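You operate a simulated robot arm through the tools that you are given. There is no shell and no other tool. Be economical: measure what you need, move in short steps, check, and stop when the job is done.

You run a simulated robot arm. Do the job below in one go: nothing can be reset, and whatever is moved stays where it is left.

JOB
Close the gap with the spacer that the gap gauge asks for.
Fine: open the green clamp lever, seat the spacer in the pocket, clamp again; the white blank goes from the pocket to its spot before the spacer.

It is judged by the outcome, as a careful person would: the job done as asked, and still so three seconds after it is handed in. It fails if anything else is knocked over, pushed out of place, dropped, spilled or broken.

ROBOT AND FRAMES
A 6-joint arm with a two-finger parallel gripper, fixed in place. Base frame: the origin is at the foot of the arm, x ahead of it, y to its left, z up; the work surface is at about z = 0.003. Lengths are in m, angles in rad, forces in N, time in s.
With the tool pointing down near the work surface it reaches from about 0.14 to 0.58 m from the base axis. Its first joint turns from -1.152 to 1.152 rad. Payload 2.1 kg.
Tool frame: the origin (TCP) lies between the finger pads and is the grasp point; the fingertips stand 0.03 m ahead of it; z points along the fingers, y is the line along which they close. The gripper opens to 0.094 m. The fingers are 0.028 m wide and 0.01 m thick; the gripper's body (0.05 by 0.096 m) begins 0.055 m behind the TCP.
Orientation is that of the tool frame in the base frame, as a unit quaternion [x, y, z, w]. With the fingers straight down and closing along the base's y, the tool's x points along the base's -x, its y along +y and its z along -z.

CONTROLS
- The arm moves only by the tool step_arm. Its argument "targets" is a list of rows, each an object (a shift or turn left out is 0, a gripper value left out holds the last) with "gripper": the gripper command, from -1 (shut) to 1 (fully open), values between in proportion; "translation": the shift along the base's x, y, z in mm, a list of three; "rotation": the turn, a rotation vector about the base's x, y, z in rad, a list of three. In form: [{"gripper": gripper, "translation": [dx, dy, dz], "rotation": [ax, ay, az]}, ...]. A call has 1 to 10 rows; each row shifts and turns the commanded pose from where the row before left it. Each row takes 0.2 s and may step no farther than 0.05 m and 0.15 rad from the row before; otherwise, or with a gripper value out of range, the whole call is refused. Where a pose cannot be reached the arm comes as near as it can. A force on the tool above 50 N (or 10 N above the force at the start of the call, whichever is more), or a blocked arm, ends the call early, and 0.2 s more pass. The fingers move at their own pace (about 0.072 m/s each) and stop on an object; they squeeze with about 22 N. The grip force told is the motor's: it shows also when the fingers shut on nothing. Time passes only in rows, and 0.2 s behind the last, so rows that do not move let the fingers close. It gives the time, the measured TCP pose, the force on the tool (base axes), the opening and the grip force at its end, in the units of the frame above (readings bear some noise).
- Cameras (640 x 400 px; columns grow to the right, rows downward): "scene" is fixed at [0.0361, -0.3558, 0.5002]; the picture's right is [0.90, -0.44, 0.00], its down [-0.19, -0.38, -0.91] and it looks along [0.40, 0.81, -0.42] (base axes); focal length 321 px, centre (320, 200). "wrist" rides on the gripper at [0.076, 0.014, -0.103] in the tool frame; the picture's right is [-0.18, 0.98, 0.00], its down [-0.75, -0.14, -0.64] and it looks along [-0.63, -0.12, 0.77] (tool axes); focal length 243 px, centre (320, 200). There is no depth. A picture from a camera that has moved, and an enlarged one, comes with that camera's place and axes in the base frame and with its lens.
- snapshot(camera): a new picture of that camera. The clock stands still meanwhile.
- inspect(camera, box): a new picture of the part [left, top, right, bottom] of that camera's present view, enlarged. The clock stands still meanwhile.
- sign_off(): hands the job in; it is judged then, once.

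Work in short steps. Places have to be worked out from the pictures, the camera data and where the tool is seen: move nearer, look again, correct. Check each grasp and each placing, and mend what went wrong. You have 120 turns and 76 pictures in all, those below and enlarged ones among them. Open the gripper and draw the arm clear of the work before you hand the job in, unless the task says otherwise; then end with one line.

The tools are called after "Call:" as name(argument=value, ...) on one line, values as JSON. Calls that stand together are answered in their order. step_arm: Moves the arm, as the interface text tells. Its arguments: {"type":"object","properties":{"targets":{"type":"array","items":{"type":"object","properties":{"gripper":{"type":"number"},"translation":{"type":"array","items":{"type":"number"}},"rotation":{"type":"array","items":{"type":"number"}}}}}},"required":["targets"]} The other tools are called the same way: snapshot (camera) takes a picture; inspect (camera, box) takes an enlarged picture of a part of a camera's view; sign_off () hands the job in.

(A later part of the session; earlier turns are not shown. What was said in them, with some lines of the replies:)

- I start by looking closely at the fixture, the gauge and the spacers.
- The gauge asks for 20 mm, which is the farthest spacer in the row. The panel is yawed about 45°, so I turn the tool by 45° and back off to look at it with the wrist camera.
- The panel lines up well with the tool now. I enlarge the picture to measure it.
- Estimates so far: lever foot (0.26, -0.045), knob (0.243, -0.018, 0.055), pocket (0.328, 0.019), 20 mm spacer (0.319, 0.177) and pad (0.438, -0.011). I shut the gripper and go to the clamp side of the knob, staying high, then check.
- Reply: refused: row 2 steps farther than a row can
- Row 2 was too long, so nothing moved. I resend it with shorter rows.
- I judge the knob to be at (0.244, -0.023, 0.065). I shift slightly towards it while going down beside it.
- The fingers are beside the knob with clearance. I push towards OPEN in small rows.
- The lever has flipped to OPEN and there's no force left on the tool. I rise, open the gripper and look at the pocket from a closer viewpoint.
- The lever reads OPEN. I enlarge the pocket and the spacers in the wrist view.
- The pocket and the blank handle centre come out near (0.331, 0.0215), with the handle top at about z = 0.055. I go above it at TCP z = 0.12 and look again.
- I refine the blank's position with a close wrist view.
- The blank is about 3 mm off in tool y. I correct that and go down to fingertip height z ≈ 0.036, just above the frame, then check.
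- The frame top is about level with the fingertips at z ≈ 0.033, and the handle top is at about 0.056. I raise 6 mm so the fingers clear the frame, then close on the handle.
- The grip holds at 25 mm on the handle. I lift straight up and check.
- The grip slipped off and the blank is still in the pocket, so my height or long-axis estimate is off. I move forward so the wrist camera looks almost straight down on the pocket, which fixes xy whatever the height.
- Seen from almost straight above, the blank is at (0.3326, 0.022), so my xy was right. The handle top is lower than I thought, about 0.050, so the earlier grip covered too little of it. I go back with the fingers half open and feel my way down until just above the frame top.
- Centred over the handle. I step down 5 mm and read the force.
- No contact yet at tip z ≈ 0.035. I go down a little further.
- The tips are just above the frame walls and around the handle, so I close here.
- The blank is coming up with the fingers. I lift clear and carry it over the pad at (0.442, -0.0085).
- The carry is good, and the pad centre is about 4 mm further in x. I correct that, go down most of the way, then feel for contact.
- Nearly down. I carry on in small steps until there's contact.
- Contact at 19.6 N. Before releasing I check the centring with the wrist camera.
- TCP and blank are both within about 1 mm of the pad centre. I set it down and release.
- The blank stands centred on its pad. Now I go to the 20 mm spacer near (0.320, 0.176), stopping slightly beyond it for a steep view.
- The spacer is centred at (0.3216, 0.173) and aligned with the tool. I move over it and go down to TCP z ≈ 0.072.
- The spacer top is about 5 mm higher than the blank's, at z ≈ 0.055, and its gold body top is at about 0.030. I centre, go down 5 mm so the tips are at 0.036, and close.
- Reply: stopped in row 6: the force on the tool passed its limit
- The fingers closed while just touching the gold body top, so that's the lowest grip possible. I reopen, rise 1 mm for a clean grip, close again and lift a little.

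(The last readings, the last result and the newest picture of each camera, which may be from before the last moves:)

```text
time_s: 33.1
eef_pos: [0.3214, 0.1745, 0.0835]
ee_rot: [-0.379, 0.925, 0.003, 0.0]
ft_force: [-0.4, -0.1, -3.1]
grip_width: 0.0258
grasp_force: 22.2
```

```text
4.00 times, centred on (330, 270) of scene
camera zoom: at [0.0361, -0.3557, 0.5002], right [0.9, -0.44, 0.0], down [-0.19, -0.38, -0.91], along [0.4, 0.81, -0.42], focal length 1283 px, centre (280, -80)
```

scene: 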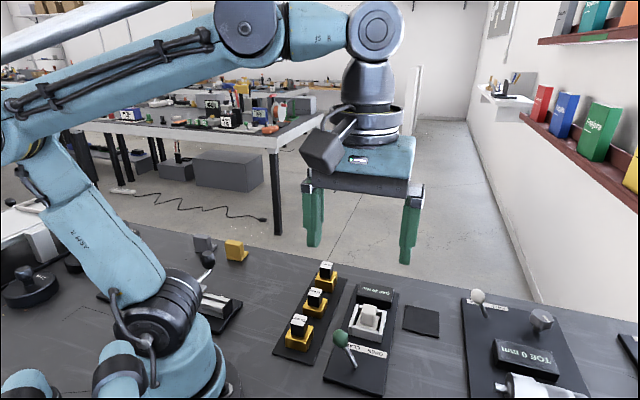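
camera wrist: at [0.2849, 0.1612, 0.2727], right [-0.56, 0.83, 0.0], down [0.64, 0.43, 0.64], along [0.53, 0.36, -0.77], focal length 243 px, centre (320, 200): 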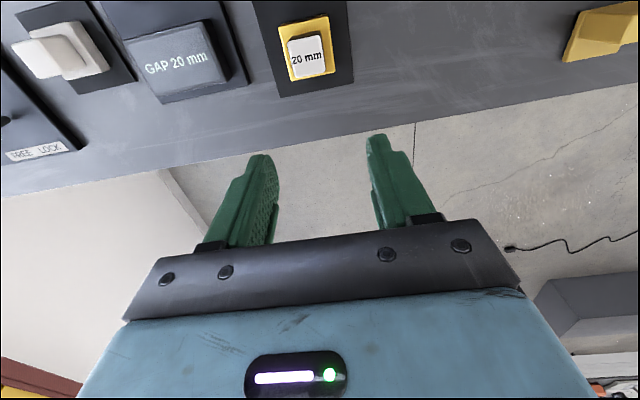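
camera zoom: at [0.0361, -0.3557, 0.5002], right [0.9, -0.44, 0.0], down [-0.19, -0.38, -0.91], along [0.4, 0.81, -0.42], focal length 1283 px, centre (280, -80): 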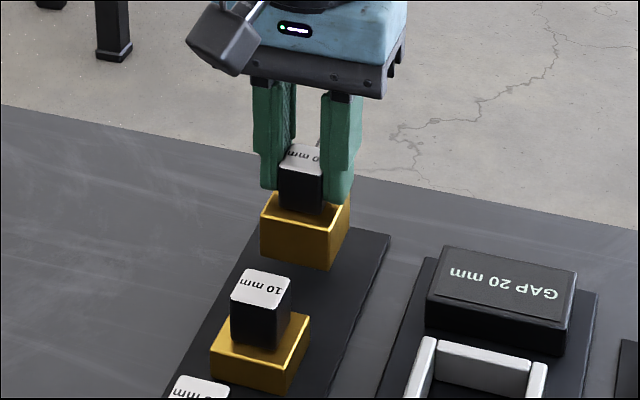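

The spacer is lifted. I raise it and carry it over the pocket at (0.3333, 0.0215).

Call:
step_arm(targets=[{"gripper": -1, "translation": [0, 0, 25]}, {"gripper": -1, "translation": [0, 0, 30]}, {"gripper": -1, "translation": [3, -38, 0]}, {"gripper": -1, "translation": [3, -38, 0]}, {"gripper": -1, "translation": [3, -38, 0]}, {"gripper": -1, "translation": [3, -38.5, 0]}, {"gripper": -1}])

Call:
inspect(camera="wrist", box=[200, 30, 440, 210])

Call:
inspect(camera="scene", box=[300, 220, 440, 340])

```text
time_s: 34.7
eef_pos: [0.3301, 0.0209, 0.1376]
ee_rot: [-0.38, 0.925, 0.003, -0.001]
ft_force: [0.1, -0.3, -3.4]
grip_width: 0.0257
grasp_force: 22.2
```

```text
2.22 times, centred on (320, 120) of wrist
camera zoom: at [0.2678, -0.0231, 0.2405], right [-0.56, 0.83, 0.01], down [0.64, 0.43, 0.64], along [0.53, 0.36, -0.77], focal length 539 px, centre (320, 378)
```

zoom: 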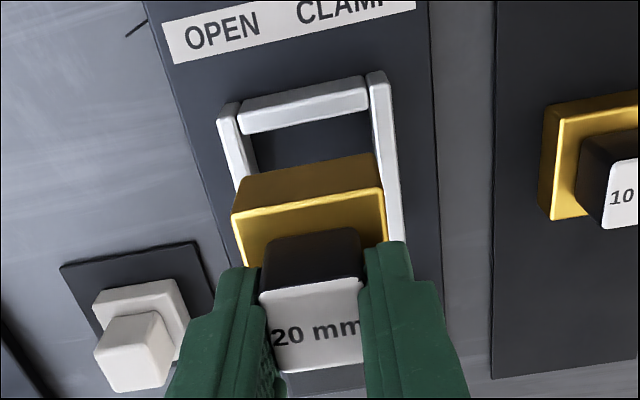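

```text
3.33 times, centred on (370, 280) of scene
camera zoom: at [0.0361, -0.3558, 0.5002], right [0.9, -0.44, 0.0], down [-0.19, -0.38, -0.91], along [0.4, 0.81, -0.42], focal length 1069 px, centre (153, -67)
```

zoom: 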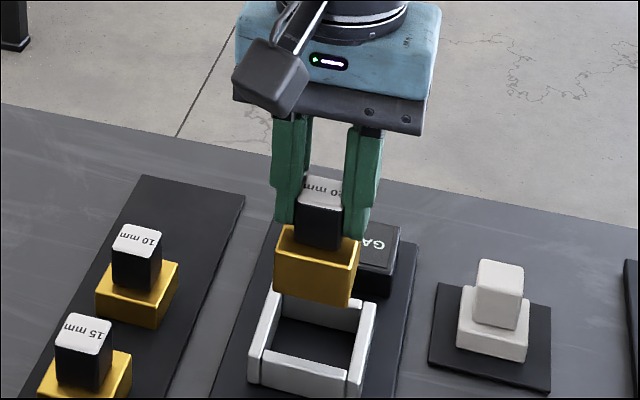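

The picture puts the spacer about 3 mm to the near side and 2 mm sideways of the pocket centre. I correct, go down to just above the frame, and look again.

Call:
step_arm(targets=[{"gripper": -1, "translation": [3.5, 0.7, -10]}, {"gripper": -1, "translation": [0, 0, -20]}, {"gripper": -1, "translation": [0, 0, -11]}, {"gripper": -1}])

Call:
inspect(camera="wrist", box=[220, 40, 420, 200])

Call:
inspect(camera="scene", box=[320, 260, 420, 340])

```text
time_s: 35.7
eef_pos: [0.3359, 0.0217, 0.0976]
ee_rot: [-0.38, 0.925, 0.002, 0.0]
ft_force: [-0.2, 0.1, -4.3]
grip_width: 0.026
grasp_force: 21.7
```

```text
2.50 times, centred on (320, 120) of wrist
camera zoom: at [0.272, -0.0218, 0.1996], right [-0.56, 0.83, 0.01], down [0.64, 0.43, 0.64], along [0.53, 0.36, -0.77], focal length 606 px, centre (320, 400)
```

zoom: 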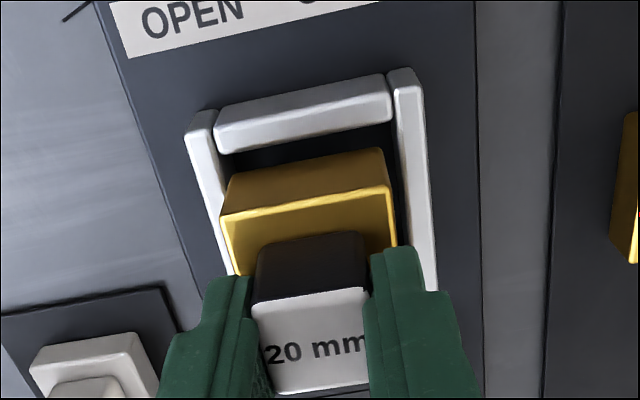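

```text
5.00 times, centred on (370, 300) of scene
camera zoom: at [0.0361, -0.3558, 0.5002], right [0.9, -0.44, 0.0], down [-0.19, -0.38, -0.91], along [0.4, 0.81, -0.42], focal length 1604 px, centre (70, -300)
```

zoom: 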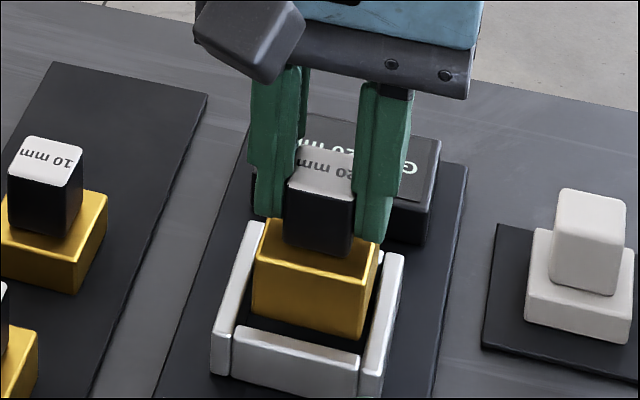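

The spacer is centred in the pocket with about 4 mm of gap on each side. I lower it.

Call:
step_arm(targets=[{"gripper": -1, "translation": [0, 0, -8]}, {"gripper": -1, "translation": [0, 0, -8]}, {"gripper": -1, "translation": [0, 0, -6]}, {"gripper": -1}])

Call:
step_arm(targets=[{"gripper": -1, "translation": [0, 0, -2.5]}, {"gripper": -1}])

Call:
step_arm(targets=[{"gripper": -1, "translation": [0, 0, -2]}, {"gripper": -1}])

Call:
inspect(camera="scene", box=[320, 260, 420, 340])

```text
time_s: 36.7
eef_pos: [0.3358, 0.0232, 0.076]
ee_rot: [-0.379, 0.925, 0.003, 0.0]
ft_force: [-2.8, 2.4, 17.4]
grip_width: 0.0257
grasp_force: 22.1
```

```text
time_s: 37.1
eef_pos: [0.3361, 0.0223, 0.0744]
ee_rot: [-0.379, 0.925, 0.003, -0.001]
ft_force: [-2.2, 0.5, 14.2]
grip_width: 0.0258
grasp_force: 21.6
stopped in row 1: the force on the tool passed its limit (the readings are from after the stop); the commanded pose is now the measured one
```

```text
time_s: 37.5
eef_pos: [0.3371, 0.023, 0.0749]
ee_rot: [-0.379, 0.925, 0.003, -0.002]
ft_force: [-0.2, 0.3, 14.8]
grip_width: 0.0259
grasp_force: 22.0
stopped in row 1: the force on the tool passed its limit (the readings are from after the stop); the commanded pose is now the measured one
```

```text
5.00 times, centred on (370, 300) of scene
camera zoom: at [0.036, -0.3558, 0.5002], right [0.9, -0.44, 0.0], down [-0.19, -0.38, -0.91], along [0.4, 0.81, -0.42], focal length 1604 px, centre (70, -300)
```

zoom: 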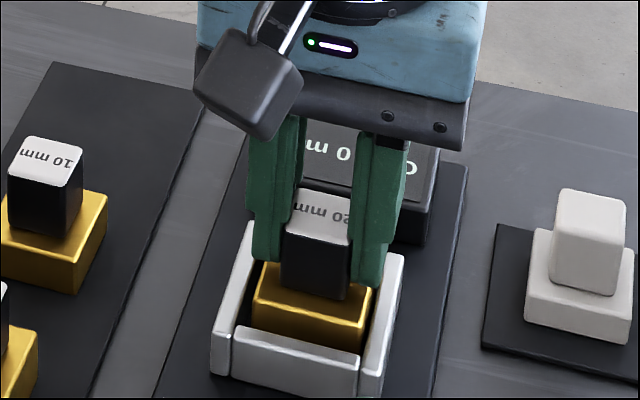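

Contact comes at TCP z = 0.0755, about 7 mm above the spacer's old rest height. That fits the pocket floor being about 7 mm above the thin rack plate. I check the wrist view before letting go.

Call:
inspect(camera="wrist", box=[220, 40, 420, 200])

```text
2.50 times, centred on (320, 120) of wrist
camera zoom: at [0.2731, -0.0215, 0.1776], right [-0.56, 0.83, 0.01], down [0.64, 0.43, 0.64], along [0.53, 0.36, -0.77], focal length 606 px, centre (320, 400)
```

zoom: 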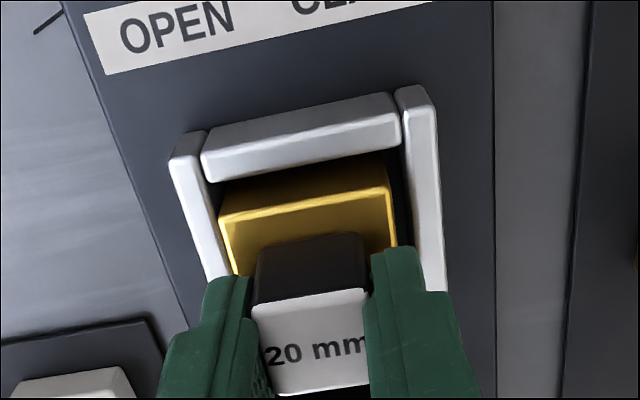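

The spacer is inside all four walls. I release it and rise.

Call:
step_arm(targets=[{"gripper": -0.3}, {"gripper": 0}, {"gripper": 0, "translation": [0, 0, 10]}, {"gripper": 0, "translation": [0, 0, 30]}, {"gripper": 0, "translation": [0, 0, 40]}, {"gripper": 0}])

Call:
inspect(camera="scene", box=[310, 250, 430, 350])

Call:
inspect(camera="wrist", box=[220, 40, 420, 200])

```text
time_s: 38.9
eef_pos: [0.3348, 0.022, 0.1559]
ee_rot: [-0.38, 0.925, 0.004, -0.002]
ft_force: [-0.4, 0.2, -0.1]
grip_width: 0.0468
grasp_force: 0.0
```

```text
4.00 times, centred on (370, 300) of scene
camera zoom: at [0.0361, -0.3558, 0.5002], right [0.9, -0.44, 0.0], down [-0.19, -0.38, -0.91], along [0.4, 0.81, -0.42], focal length 1283 px, centre (120, -200)
```

zoom: 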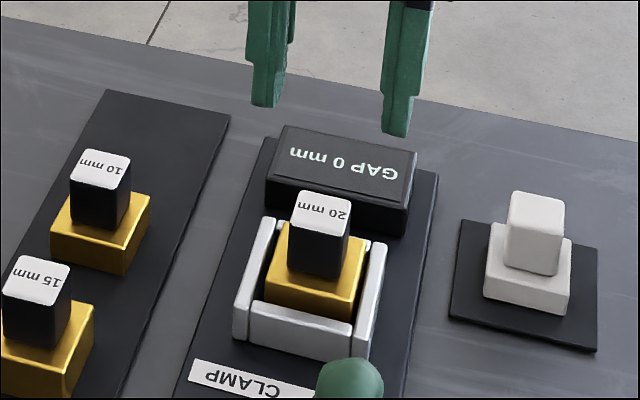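

```text
2.50 times, centred on (320, 120) of wrist
camera zoom: at [0.2729, -0.0219, 0.259], right [-0.56, 0.83, 0.01], down [0.64, 0.43, 0.64], along [0.53, 0.36, -0.77], focal length 606 px, centre (320, 400)
```

zoom: 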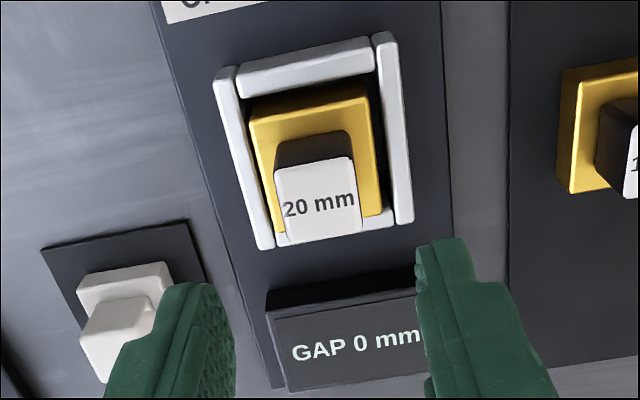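

The gauge reads GAP 0 mm, so the spacer is seated. Next I clamp: gripper shut, and over to the open side of the lever, still high.

Call:
step_arm(targets=[{"gripper": -1, "translation": [-9, -35, 0]}, {"gripper": -1, "translation": [-9, -35, 0]}, {"gripper": -1, "translation": [-10, -35, 0]}, {"gripper": -1, "translation": [0, 0, -20]}, {"gripper": -1}])

Call:
snapshot(camera="wrist")

Call:
inspect(camera="scene", box=[280, 240, 480, 400])

```text
time_s: 40.1
eef_pos: [0.3059, -0.0824, 0.1354]
ee_rot: [-0.38, 0.925, 0.004, -0.003]
ft_force: [-0.8, 0.6, 0.6]
grip_width: 0.0
grasp_force: 21.9
```

```text
26 pictures are left
camera wrist: at [0.2445, -0.1267, 0.2378], right [-0.56, 0.83, 0.01], down [0.64, 0.43, 0.64], along [0.53, 0.36, -0.77], focal length 243 px, centre (320, 200)
```

wrist: 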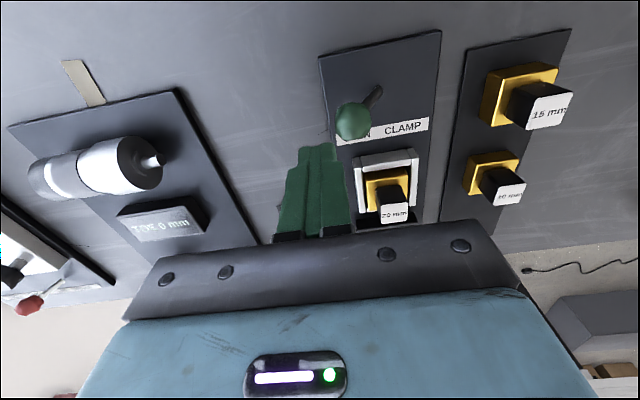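

```text
2.50 times, centred on (380, 320) of scene
camera zoom: at [0.0361, -0.3558, 0.5002], right [0.9, -0.44, 0.0], down [-0.19, -0.38, -0.91], along [0.4, 0.81, -0.42], focal length 802 px, centre (170, -100)
```

zoom: 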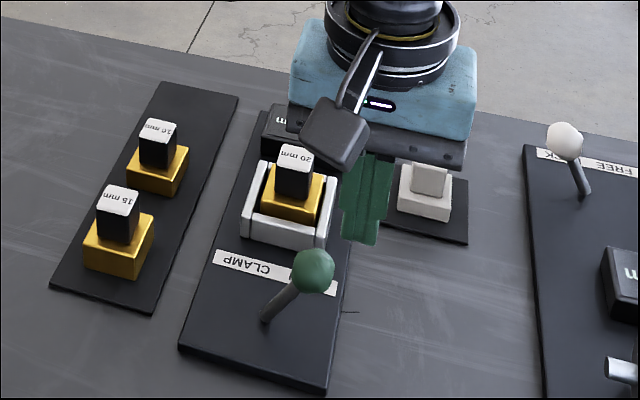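

The knob is about 24 mm from the finger axis, which is tight. I back off 9 mm more before going down.

Call:
step_arm(targets=[{"gripper": -1, "translation": [6.5, -6.5, 0]}, {"gripper": -1, "translation": [0, 0, -33]}, {"gripper": -1, "translation": [0, 0, -32]}, {"gripper": -1}])

Call:
inspect(camera="scene", box=[280, 240, 480, 400])

```text
time_s: 41.1
eef_pos: [0.3143, -0.0899, 0.0689]
ee_rot: [-0.38, 0.925, 0.004, -0.003]
ft_force: [-0.6, -0.1, -0.6]
grip_width: 0.0001
grasp_force: 21.7
```

```text
2.50 times, centred on (380, 320) of scene
camera zoom: at [0.0361, -0.3558, 0.5002], right [0.9, -0.44, 0.0], down [-0.19, -0.38, -0.91], along [0.4, 0.81, -0.42], focal length 802 px, centre (170, -100)
```

zoom: 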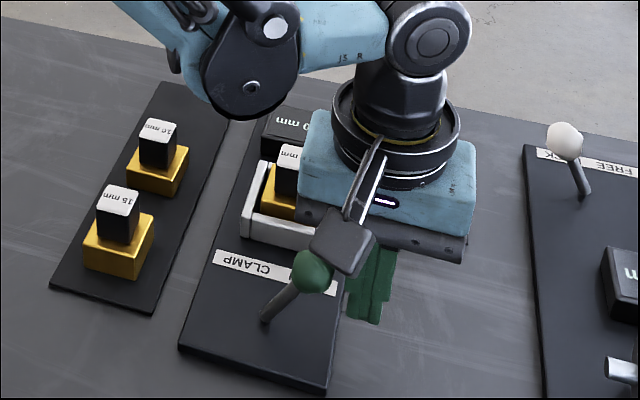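

In place beside the knob. I push towards CLAMP.

Call:
step_arm(targets=[{"gripper": -1, "translation": [-6, 6, 0]}, {"gripper": -1, "translation": [-6, 6, 0]}, {"gripper": -1, "translation": [-6, 6, 0]}, {"gripper": -1, "translation": [-6, 6, 0]}, {"gripper": -1, "translation": [-6, 6, 0]}, {"gripper": -1, "translation": [-6, 6, 0]}, {"gripper": -1, "translation": [-6, 6, 0]}])

Call:
inspect(camera="scene", box=[260, 240, 460, 400])

```text
time_s: 42.7
eef_pos: [0.273, -0.0457, 0.0701]
ee_rot: [-0.38, 0.925, 0.003, -0.002]
ft_force: [0.3, -0.1, -0.7]
grip_width: 0.0
grasp_force: 21.3
```

```text
2.50 times, centred on (360, 320) of scene
camera zoom: at [0.0361, -0.3558, 0.5002], right [0.9, -0.44, 0.0], down [-0.19, -0.38, -0.91], along [0.4, 0.81, -0.42], focal length 802 px, centre (220, -100)
```

zoom: 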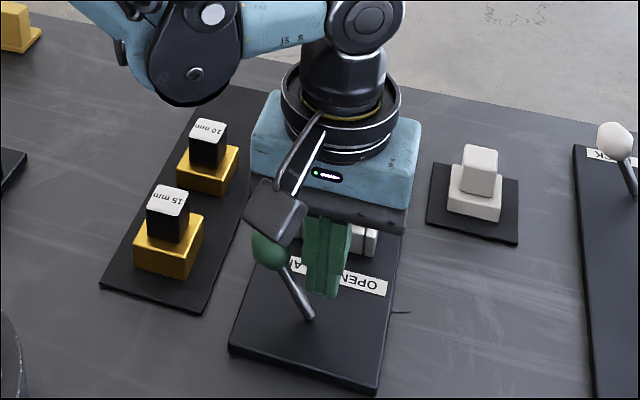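

The lever has flipped back to CLAMP. I back off slightly, rise, draw clear, open the gripper, and check everything.

Call:
step_arm(targets=[{"gripper": -1, "translation": [4, -4, 0]}, {"gripper": -1, "translation": [0, 0, 40]}, {"gripper": -1, "translation": [0, 0, 45]}, {"gripper": -1, "translation": [0, 0, 45]}, {"gripper": 1, "translation": [-15, -25, 40]}, {"gripper": 1, "translation": [-15, -25, 30]}, {"gripper": 1}, {"gripper": 1}])

Call:
inspect(camera="scene", box=[260, 240, 460, 400])

Call:
inspect(camera="wrist", box=[220, 50, 440, 230])

```text
time_s: 44.5
eef_pos: [0.2455, -0.1008, 0.2694]
ee_rot: [-0.379, 0.925, 0.004, -0.002]
ft_force: [-0.5, 0.3, -1.0]
grip_width: 0.0942
grasp_force: 0.0
```

```text
2.50 times, centred on (360, 320) of scene
camera zoom: at [0.0361, -0.3558, 0.5002], right [0.9, -0.44, 0.0], down [-0.19, -0.38, -0.91], along [0.4, 0.81, -0.42], focal length 802 px, centre (220, -100)
```

zoom: 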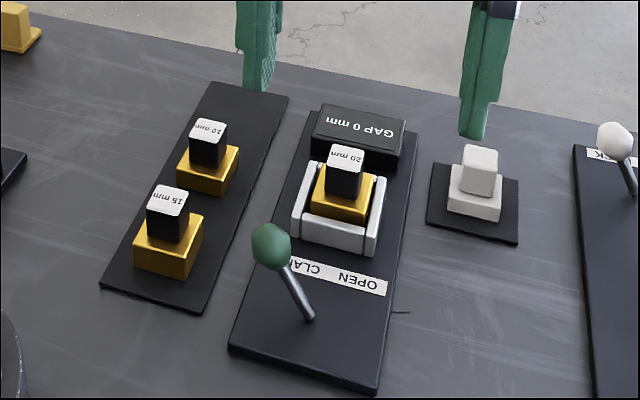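

```text
2.22 times, centred on (330, 140) of wrist
camera zoom: at [0.1829, -0.1452, 0.3719], right [-0.56, 0.83, 0.01], down [0.64, 0.43, 0.64], along [0.53, 0.36, -0.77], focal length 539 px, centre (298, 333)
```

zoom: 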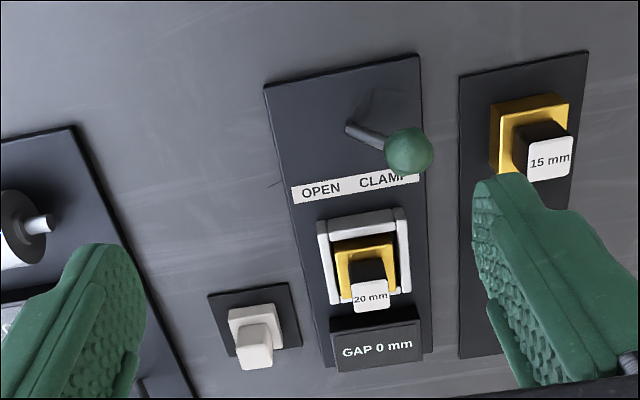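

The lever is at CLAMP, the 20 mm spacer is seated with GAP 0 mm showing, the blank is on its pad, and the arm is clear with the gripper open.

Call:
sign_off()

```text
The job is handed in.
```

The gap is closed: the 20 mm spacer is seated in the pocket and clamped, the gauge reads GAP 0 mm, the white blank is on its pad, and the job is handed in.
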